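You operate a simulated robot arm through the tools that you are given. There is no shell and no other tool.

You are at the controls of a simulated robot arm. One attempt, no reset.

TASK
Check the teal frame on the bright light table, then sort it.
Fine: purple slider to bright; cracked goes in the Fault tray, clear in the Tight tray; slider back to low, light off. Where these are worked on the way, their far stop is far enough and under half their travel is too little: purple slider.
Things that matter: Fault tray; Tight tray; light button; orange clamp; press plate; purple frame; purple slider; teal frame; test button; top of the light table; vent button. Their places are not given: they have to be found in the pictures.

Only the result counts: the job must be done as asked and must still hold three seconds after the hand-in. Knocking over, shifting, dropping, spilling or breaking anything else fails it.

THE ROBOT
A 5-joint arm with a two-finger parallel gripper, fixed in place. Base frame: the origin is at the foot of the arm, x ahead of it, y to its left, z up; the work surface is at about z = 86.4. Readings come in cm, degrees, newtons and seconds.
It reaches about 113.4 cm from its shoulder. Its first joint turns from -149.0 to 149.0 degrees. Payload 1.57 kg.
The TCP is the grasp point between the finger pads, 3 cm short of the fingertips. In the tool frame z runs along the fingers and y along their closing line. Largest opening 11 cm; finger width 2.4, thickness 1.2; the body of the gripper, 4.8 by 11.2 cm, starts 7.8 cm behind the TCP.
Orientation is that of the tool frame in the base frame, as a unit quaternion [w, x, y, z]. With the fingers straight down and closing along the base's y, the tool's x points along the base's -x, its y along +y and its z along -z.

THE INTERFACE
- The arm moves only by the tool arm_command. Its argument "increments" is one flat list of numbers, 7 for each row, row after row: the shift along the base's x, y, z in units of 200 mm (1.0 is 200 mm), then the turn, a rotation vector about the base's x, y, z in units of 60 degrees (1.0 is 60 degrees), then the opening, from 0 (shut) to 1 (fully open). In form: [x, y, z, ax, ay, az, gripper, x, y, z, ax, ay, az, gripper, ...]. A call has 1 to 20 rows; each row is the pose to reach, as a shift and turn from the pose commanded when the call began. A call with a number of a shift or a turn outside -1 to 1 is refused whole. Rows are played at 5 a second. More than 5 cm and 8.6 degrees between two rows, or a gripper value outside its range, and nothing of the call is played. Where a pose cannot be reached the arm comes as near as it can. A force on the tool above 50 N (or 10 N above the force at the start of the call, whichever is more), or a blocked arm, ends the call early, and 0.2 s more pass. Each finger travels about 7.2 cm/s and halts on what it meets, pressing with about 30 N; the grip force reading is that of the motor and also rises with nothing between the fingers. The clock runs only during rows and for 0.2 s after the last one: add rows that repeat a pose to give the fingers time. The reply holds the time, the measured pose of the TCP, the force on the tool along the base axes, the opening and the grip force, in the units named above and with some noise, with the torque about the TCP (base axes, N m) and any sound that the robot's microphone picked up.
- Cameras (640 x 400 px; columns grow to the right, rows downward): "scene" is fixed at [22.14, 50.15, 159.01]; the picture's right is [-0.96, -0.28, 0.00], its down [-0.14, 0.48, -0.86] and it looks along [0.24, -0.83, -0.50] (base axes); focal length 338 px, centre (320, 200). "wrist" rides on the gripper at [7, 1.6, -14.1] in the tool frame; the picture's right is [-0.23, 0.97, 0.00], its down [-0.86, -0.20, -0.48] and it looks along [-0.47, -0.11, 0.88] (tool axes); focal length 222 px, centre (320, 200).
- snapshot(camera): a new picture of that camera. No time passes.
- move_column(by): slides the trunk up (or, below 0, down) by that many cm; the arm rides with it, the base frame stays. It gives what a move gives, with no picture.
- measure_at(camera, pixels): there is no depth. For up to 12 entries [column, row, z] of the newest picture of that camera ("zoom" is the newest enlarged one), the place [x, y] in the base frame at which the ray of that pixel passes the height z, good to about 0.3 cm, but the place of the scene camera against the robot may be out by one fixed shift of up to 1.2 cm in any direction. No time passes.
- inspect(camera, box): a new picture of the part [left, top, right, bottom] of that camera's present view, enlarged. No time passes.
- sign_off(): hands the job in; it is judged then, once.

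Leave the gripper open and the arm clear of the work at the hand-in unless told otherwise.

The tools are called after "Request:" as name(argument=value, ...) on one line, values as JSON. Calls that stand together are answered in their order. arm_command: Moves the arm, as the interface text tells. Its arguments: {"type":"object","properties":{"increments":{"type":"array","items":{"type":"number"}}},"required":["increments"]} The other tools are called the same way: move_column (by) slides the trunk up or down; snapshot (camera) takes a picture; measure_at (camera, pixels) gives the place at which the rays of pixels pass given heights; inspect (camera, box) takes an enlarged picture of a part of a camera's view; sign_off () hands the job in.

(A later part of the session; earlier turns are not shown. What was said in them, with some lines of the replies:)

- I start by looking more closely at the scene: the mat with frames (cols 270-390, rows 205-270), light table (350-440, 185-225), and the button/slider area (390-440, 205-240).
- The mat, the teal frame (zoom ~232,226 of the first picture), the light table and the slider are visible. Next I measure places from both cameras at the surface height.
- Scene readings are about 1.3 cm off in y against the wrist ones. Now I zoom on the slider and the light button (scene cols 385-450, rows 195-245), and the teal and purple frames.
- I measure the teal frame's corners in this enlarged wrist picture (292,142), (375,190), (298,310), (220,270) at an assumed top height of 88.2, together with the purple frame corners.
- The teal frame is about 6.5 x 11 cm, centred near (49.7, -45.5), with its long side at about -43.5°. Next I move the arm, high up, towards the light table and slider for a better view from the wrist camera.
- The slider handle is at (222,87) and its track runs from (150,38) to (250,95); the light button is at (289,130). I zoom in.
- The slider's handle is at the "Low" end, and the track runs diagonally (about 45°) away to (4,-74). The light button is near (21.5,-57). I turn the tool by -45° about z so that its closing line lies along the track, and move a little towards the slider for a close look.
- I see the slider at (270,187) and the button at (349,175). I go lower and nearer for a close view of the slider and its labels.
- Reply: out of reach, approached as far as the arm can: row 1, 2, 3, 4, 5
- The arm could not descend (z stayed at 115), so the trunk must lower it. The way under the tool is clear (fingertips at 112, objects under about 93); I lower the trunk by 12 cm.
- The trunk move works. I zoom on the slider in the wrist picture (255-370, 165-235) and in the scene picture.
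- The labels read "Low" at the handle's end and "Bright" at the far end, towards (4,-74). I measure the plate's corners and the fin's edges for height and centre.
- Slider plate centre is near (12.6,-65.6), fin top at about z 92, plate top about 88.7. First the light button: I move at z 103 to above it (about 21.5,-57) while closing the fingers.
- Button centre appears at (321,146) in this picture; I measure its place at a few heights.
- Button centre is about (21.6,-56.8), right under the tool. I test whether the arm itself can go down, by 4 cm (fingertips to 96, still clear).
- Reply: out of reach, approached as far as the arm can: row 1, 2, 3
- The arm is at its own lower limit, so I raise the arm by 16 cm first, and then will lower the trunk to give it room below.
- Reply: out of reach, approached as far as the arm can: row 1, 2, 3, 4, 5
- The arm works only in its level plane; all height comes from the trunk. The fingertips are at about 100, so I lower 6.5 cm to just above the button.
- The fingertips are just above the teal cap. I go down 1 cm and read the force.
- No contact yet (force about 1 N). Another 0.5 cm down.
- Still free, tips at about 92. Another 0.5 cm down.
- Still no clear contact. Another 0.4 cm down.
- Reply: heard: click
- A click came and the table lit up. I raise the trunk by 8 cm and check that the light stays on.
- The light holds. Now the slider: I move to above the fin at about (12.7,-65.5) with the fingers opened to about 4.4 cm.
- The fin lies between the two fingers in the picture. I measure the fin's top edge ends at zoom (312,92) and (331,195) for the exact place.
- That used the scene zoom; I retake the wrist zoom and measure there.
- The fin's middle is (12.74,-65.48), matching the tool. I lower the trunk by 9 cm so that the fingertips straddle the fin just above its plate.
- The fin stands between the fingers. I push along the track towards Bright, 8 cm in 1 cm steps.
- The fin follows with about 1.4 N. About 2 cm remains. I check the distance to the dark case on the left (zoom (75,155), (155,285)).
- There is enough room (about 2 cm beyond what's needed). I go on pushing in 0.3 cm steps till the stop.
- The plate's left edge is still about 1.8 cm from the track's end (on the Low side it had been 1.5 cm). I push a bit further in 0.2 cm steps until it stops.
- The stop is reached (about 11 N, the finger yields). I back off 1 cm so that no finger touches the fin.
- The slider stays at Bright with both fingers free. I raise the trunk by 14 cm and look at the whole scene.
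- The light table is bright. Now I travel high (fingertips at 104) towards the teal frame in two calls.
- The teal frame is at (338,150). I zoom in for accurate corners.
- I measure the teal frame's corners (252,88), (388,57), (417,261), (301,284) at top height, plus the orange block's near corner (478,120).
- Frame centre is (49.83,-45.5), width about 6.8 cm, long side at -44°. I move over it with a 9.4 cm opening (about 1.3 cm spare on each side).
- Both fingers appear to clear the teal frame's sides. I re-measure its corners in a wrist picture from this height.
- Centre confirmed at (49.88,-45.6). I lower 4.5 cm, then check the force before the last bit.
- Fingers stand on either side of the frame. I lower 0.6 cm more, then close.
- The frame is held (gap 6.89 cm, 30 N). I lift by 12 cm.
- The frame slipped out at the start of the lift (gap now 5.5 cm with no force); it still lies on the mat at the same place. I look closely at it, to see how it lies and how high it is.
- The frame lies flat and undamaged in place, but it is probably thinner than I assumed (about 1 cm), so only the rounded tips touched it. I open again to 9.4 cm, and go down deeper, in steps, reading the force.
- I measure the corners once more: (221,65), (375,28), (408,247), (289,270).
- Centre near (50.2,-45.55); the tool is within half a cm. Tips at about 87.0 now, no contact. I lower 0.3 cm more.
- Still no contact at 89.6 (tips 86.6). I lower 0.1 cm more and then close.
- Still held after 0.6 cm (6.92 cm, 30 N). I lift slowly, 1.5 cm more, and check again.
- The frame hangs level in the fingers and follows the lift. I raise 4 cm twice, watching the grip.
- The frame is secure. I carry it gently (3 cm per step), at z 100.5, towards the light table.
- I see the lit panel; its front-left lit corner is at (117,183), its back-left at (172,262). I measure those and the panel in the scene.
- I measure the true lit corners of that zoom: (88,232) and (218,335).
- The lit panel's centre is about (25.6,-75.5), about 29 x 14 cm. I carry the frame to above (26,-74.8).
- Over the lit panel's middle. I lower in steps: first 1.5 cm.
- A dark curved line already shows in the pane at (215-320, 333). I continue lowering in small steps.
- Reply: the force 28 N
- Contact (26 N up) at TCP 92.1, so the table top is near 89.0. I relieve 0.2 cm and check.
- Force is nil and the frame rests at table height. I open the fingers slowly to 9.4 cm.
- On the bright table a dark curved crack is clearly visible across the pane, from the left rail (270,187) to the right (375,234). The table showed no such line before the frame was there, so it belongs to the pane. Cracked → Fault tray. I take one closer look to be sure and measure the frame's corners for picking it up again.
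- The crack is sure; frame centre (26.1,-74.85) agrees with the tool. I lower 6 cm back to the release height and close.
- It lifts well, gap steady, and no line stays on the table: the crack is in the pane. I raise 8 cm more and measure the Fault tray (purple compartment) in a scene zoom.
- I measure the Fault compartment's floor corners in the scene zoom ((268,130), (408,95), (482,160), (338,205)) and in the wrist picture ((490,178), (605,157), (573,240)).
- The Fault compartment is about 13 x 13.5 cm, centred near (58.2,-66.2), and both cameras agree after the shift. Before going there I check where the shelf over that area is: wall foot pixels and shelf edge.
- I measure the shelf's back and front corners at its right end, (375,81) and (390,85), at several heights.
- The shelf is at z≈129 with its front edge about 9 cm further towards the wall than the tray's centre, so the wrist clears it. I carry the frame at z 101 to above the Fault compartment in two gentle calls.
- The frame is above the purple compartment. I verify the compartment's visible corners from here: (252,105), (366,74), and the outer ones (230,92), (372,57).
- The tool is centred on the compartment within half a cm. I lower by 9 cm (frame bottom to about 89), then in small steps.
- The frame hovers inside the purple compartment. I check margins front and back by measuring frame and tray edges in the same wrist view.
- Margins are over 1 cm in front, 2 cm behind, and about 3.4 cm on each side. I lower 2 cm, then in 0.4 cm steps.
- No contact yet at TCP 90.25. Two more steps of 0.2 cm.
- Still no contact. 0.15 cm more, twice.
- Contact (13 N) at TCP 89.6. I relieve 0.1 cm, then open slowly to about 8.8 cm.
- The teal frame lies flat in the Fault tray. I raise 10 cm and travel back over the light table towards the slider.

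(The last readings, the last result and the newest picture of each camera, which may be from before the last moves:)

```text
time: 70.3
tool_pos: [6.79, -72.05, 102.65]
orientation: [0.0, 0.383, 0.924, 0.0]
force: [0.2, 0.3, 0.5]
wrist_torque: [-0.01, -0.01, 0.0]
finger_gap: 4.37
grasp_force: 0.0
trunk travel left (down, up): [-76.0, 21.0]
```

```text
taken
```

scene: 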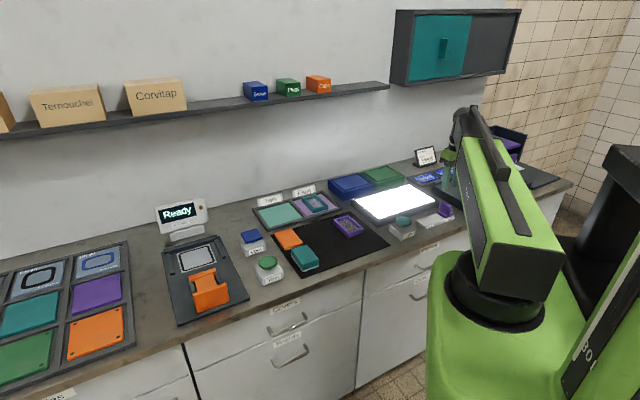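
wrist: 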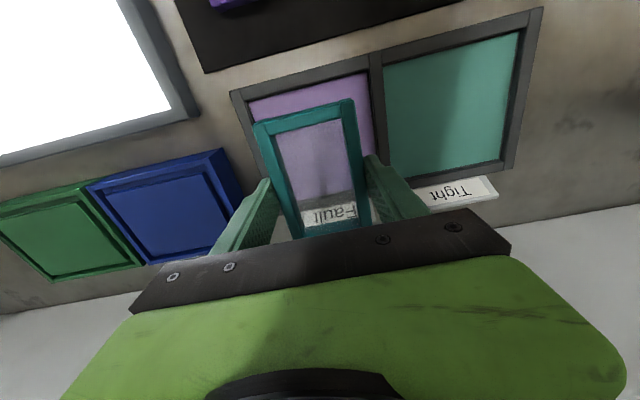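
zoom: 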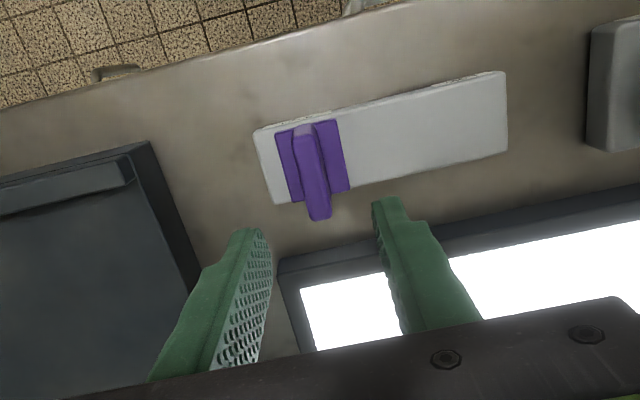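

The slider is still at Bright. I measure the fin's top ends (zoom (302,130), (320,218)) at z 92.

Request:
inspect(camera="wrist", box=[160, 60, 480, 260])

Request:
measure_at(camera="zoom", pixels=[[304, 138, 92], [320, 218, 92], [276, 135, 88.7], [336, 121, 88.7], [349, 190, 88.7], [291, 202, 88.7]])

```text
2.00 times, centred on (320, 160) of wrist
```

zoom: 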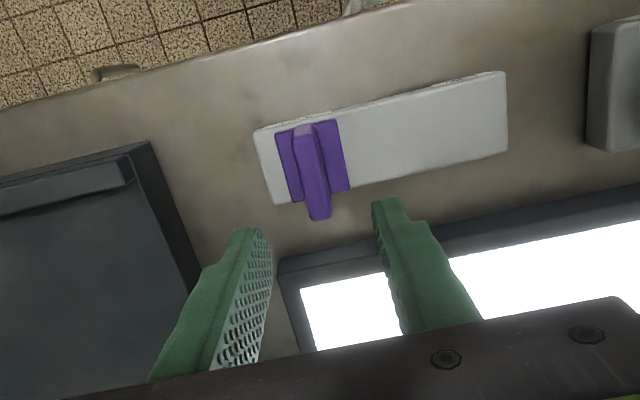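

```text
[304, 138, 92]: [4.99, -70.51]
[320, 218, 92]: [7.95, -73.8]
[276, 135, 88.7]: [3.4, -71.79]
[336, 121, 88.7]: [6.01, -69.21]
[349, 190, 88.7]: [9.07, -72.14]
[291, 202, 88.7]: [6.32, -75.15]
```

The fin's centre is (6.5,-72.1), inside the fingers. I lower 9.6 cm to the same straddling height as before.

Request:
move_column(by=-9.6)

Request:
inspect(camera="wrist", box=[160, 80, 480, 280])

```text
time: 71.6
tool_pos: [6.86, -71.91, 93.16]
orientation: [0.0, 0.383, 0.924, 0.0]
force: [1.3, -0.1, 0.1]
wrist_torque: [0.02, 0.02, -0.04]
finger_gap: 4.37
grasp_force: 0.1
trunk travel left (down, up): [-66.4, 30.6]
```

```text
2.00 times, centred on (320, 180) of wrist
```

zoom: 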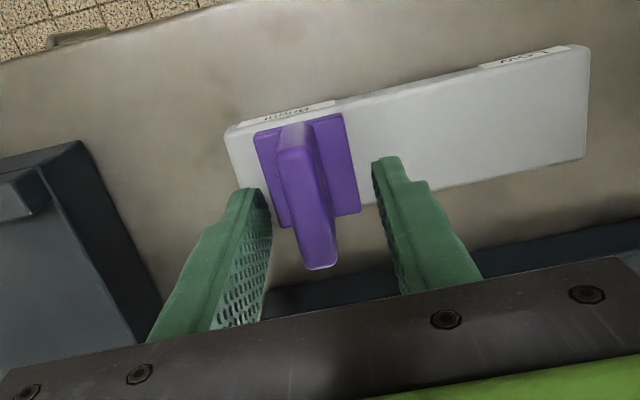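

The fin is between the fingers. I push back along the track towards Low: 9 cm in 1 cm steps.

Request:
arm_command(increments=[0.0347, 0.036, 0, 0, 0, 0, 0.4, 0.0694, 0.072, 0, 0, 0, 0, 0.4, 0.1042, 0.108, 0, 0, 0, 0, 0.4, 0.1389, 0.1439, 0, 0, 0, 0, 0.4, 0.1736, 0.1799, 0, 0, 0, 0, 0.4, 0.2083, 0.2159, 0, 0, 0, 0, 0.4, 0.2431, 0.2519, 0, 0, 0, 0, 0.4, 0.2778, 0.2879, 0, 0, 0, 0, 0.4, 0.3125, 0.3239, 0, 0, 0, 0, 0.4])

Request:
arm_command(increments=[0.0104, 0.0108, 0, 0, 0, 0, 0.4, 0.0208, 0.0216, 0, 0, 0, 0, 0.4, 0.0312, 0.0324, 0, 0, 0, 0, 0.4])

Request:
inspect(camera="wrist", box=[160, 80, 480, 280])

```text
time: 73.6
tool_pos: [13.03, -65.59, 93.14]
orientation: [0.0, 0.383, 0.924, 0.0]
force: [-0.5, -1.5, -0.1]
wrist_torque: [-0.02, 0.04, 0.02]
finger_gap: 4.45
grasp_force: 0.2
trunk travel left (down, up): [-66.4, 30.6]
```

```text
time: 74.4
tool_pos: [13.67, -65.07, 93.09]
orientation: [0.0, 0.383, 0.924, 0.0]
force: [-1.0, -0.4, -0.7]
wrist_torque: [0.01, -0.01, 0.0]
finger_gap: 4.47
grasp_force: 0.3
trunk travel left (down, up): [-66.4, 30.6]
```

```text
2.00 times, centred on (320, 180) of wrist
```

zoom: 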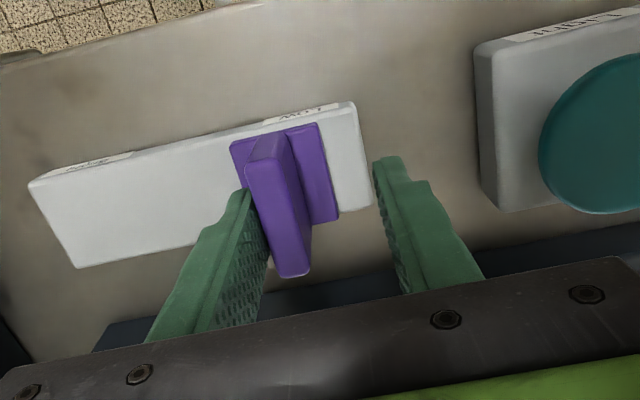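

Almost at the end (plate edge about 1.7 cm from the track's end, it was 1.5 at the start). I push on in 0.2 cm steps until the stop.

Request:
arm_command(increments=[0.0069, 0.0072, 0, 0, 0, 0, 0.4, 0.0139, 0.0144, 0, 0, 0, 0, 0.4, 0.0208, 0.0216, 0, 0, 0, 0, 0.4, 0.0278, 0.0288, 0, 0, 0, 0, 0.4])

Request:
inspect(camera="wrist", box=[160, 80, 480, 280])

```text
time: 75.4
tool_pos: [14.24, -64.53, 93.09]
orientation: [0.0, 0.382, 0.924, 0.001]
force: [-4.7, -9.4, 3.3]
wrist_torque: [-0.24, 0.17, 0.08]
finger_gap: 5.3
grasp_force: 5.3
trunk travel left (down, up): [-66.4, 30.6]
```

```text
2.00 times, centred on (320, 180) of wrist
```

zoom: 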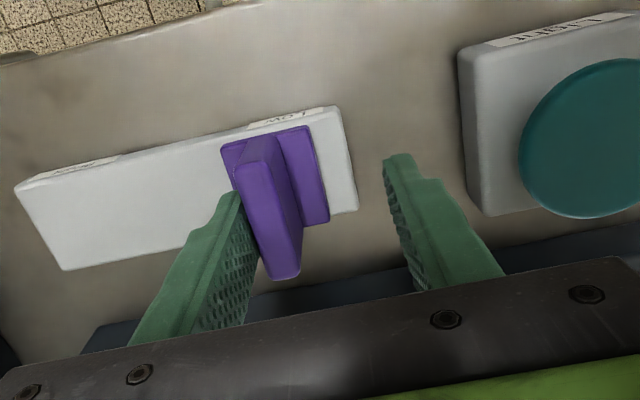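

The Low stop is reached (about 11 N, the finger yields). I back off 1.2 cm so nothing touches the fin, then raise 10 cm.

Request:
arm_command(increments=[-0.0174, -0.018, 0, 0, 0, 0, 0.42, -0.045, -0.0465, 0, 0, 0, 0, 0.45, -0.045, -0.0465, 0, 0, 0, 0, 0.45])

Request:
inspect(camera="wrist", box=[160, 80, 480, 280])

Request:
move_column(by=10)

Request:
inspect(camera="scene", box=[348, 165, 460, 235])

```text
time: 76.2
tool_pos: [13.34, -65.17, 93.1]
orientation: [0.0, 0.383, 0.924, 0.0]
force: [-0.9, 0.4, -0.5]
wrist_torque: [0.0, -0.01, 0.0]
finger_gap: 4.94
grasp_force: 0.1
trunk travel left (down, up): [-66.4, 30.6]
```

```text
2.00 times, centred on (320, 180) of wrist
```

zoom: 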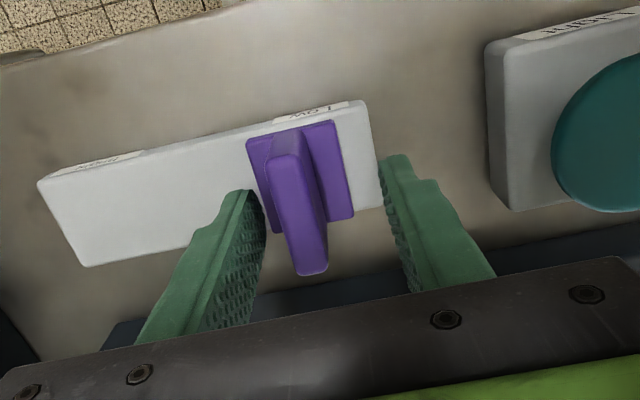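

```text
time: 77.5
tool_pos: [13.36, -65.26, 103.15]
orientation: [0.0, 0.383, 0.924, 0.0]
force: [-0.3, -0.6, -0.3]
wrist_torque: [0.0, 0.0, -0.02]
finger_gap: 4.95
grasp_force: 0.0
trunk travel left (down, up): [-76.4, 20.6]
```

```text
5.71 times, centred on (404, 200) of scene
```

zoom: 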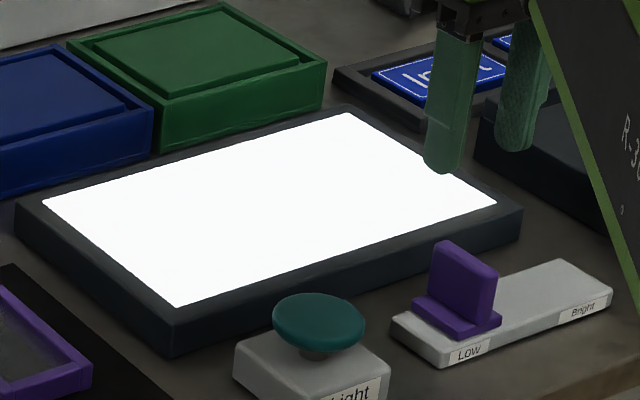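

The slider is at Low. Now back to the light button: I move to (21.6,-57.0) at z 103 while closing the fingers.

Request:
arm_command(increments=[0.1, 0.1, 0, 0, 0, 0, 0.3, 0.2, 0.2, 0, 0, 0, 0, 0.2, 0.3, 0.3, 0, 0, 0, 0, 0.1, 0.411, 0.411, 0, 0, 0, 0, 0, 0.411, 0.411, 0, 0, 0, 0, 0, 0.411, 0.411, 0, 0, 0, 0, 0])

Request:
move_column(by=-7.5)

Request:
inspect(camera="scene", box=[364, 175, 460, 235])

```text
time: 78.9
tool_pos: [21.51, -57.12, 103.08]
orientation: [0.0, 0.383, 0.924, 0.0]
force: [0.0, 0.7, -0.2]
wrist_torque: [-0.02, 0.0, 0.01]
finger_gap: 0.01
grasp_force: 21.7
trunk travel left (down, up): [-76.4, 20.6]
```

```text
time: 80.0
tool_pos: [21.5, -57.24, 95.61]
orientation: [0.0, 0.383, 0.924, 0.0]
force: [0.0, 0.0, 0.0]
wrist_torque: [-0.02, 0.0, -0.01]
finger_gap: 0.01
grasp_force: 21.2
trunk travel left (down, up): [-68.9, 28.1]
```

```text
6.67 times, centred on (412, 205) of scene
```

zoom: 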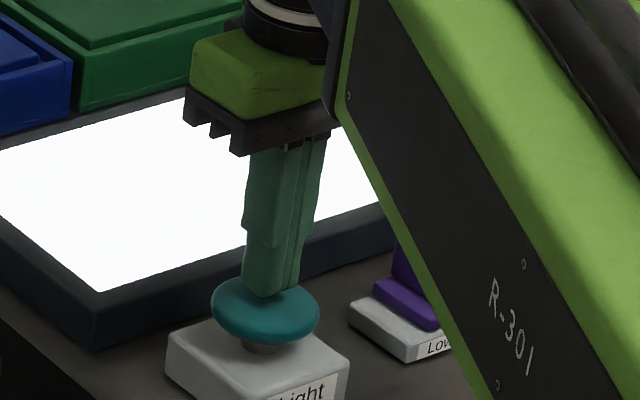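

The fingertips are just above the cap. I go down in steps as before: 1.0 cm, then 0.5 cm to the click.

Request:
move_column(by=-1)

Request:
move_column(by=-0.5)

Request:
inspect(camera="scene", box=[364, 175, 460, 235])

```text
time: 80.6
tool_pos: [21.54, -57.12, 94.54]
orientation: [0.0, 0.383, 0.924, -0.001]
force: [0.2, -0.4, 1.3]
wrist_torque: [0.02, 0.0, 0.02]
finger_gap: 0.0
grasp_force: 20.7
trunk travel left (down, up): [-67.9, 29.1]
```

```text
time: 81.1
tool_pos: [21.54, -57.18, 94.13]
orientation: [0.0, 0.383, 0.924, 0.0]
force: [0.3, -1.0, 2.4]
wrist_torque: [-0.04, -0.01, 0.03]
finger_gap: 0.0
grasp_force: 21.7
trunk travel left (down, up): [-67.4, 29.6]
heard: click
```

```text
6.67 times, centred on (412, 205) of scene
```

zoom: 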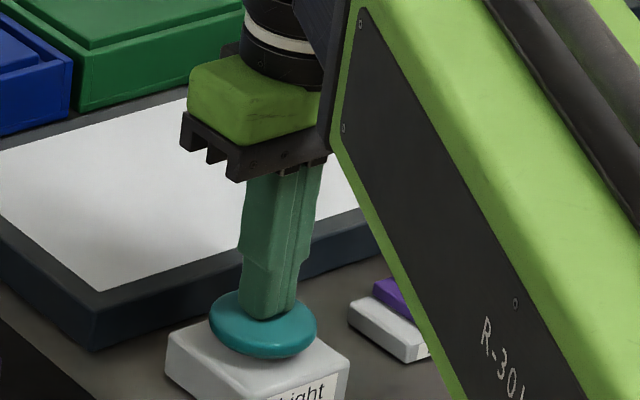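

A click, and the table went dark. I raise the trunk by 14 cm, then open the fingers and move clear.

Request:
move_column(by=18)

Request:
arm_command(increments=[0.15, 0.15, 0, 0, 0, 0, 0.3, 0.3, 0.3, 0, 0, 0, 0, 0.6, 0.45, 0.45, 0, 0, 0, 0, 0.9, 0.6, 0.6, 0, 0, 0, 0, 1, 0.6, 0.6, 0, 0, 0, 0, 1, 0.6, 0.6, 0, 0, 0, 0, 1])

Request:
snapshot(camera="scene")

Request:
snapshot(camera="wrist")

Request:
inspect(camera="scene", box=[240, 165, 400, 265])

```text
time: 83.1
tool_pos: [21.59, -57.22, 112.11]
orientation: [0.0, 0.383, 0.924, 0.0]
force: [0.1, -1.1, 0.6]
wrist_torque: [0.03, 0.05, -0.01]
finger_gap: 0.03
grasp_force: 21.1
trunk travel left (down, up): [-85.4, 11.6]
```

```text
time: 84.5
tool_pos: [33.58, -45.14, 112.07]
orientation: [0.001, 0.384, 0.923, 0.0]
force: [-0.4, -0.7, -0.1]
wrist_torque: [-0.02, 0.0, -0.03]
finger_gap: 10.99
grasp_force: 0.1
trunk travel left (down, up): [-85.4, 11.6]
```

```text
taken
```

scene: 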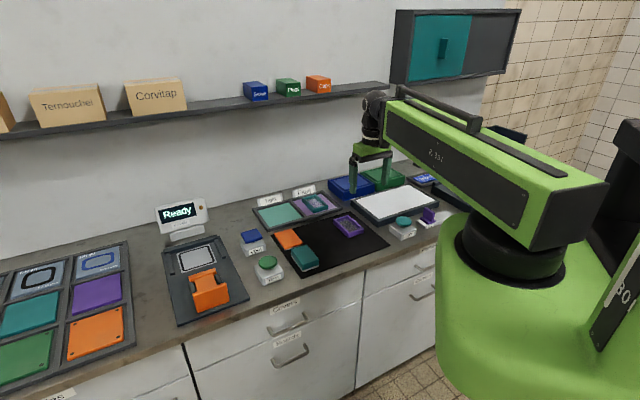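

```text
taken
```

wrist: 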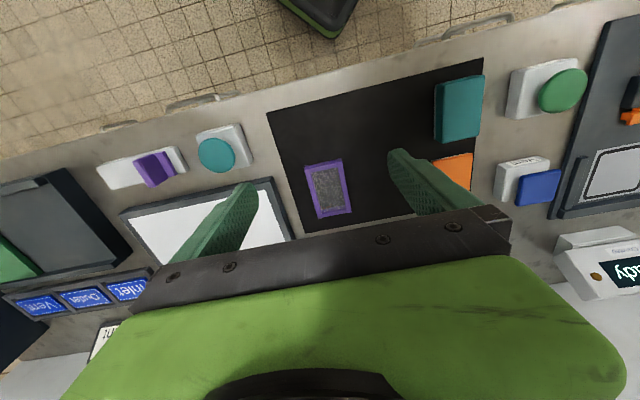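

```text
4.00 times, centred on (320, 215) of scene
```

zoom: 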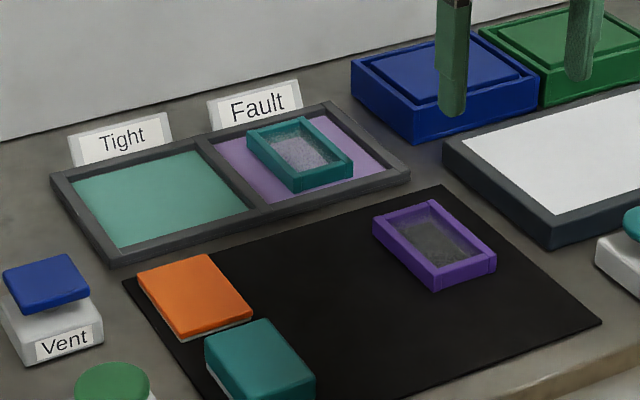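

Final state: the teal frame lies flat in the Fault tray, the slider is at Low, the light table is off, and the purple frame and the rest are where they were. The gripper is open and the arm is clear. I hand the job in.

Request:
sign_off()

```text
The job is handed in.
```

The teal frame is cracked, so I put it in the Fault tray and handed the job in. With the light on and the purple slider at Bright, a dark curved line showed across the pane. The line was not on the bare table before or after the frame lay there.

- **Slider and light:** the slider is back against its Low stop. The light table is off.
- **Slipped grip:** on my first try at the pick-up the frame slid out of the fingers. It stayed flat in place on the mat, so I don't think it fell. I gripped it lower the second time and it held.
- **Everything else:** the purple frame and the other things on the counter look where they were in the last pictures. The gripper is open and the arm is clear of the work.
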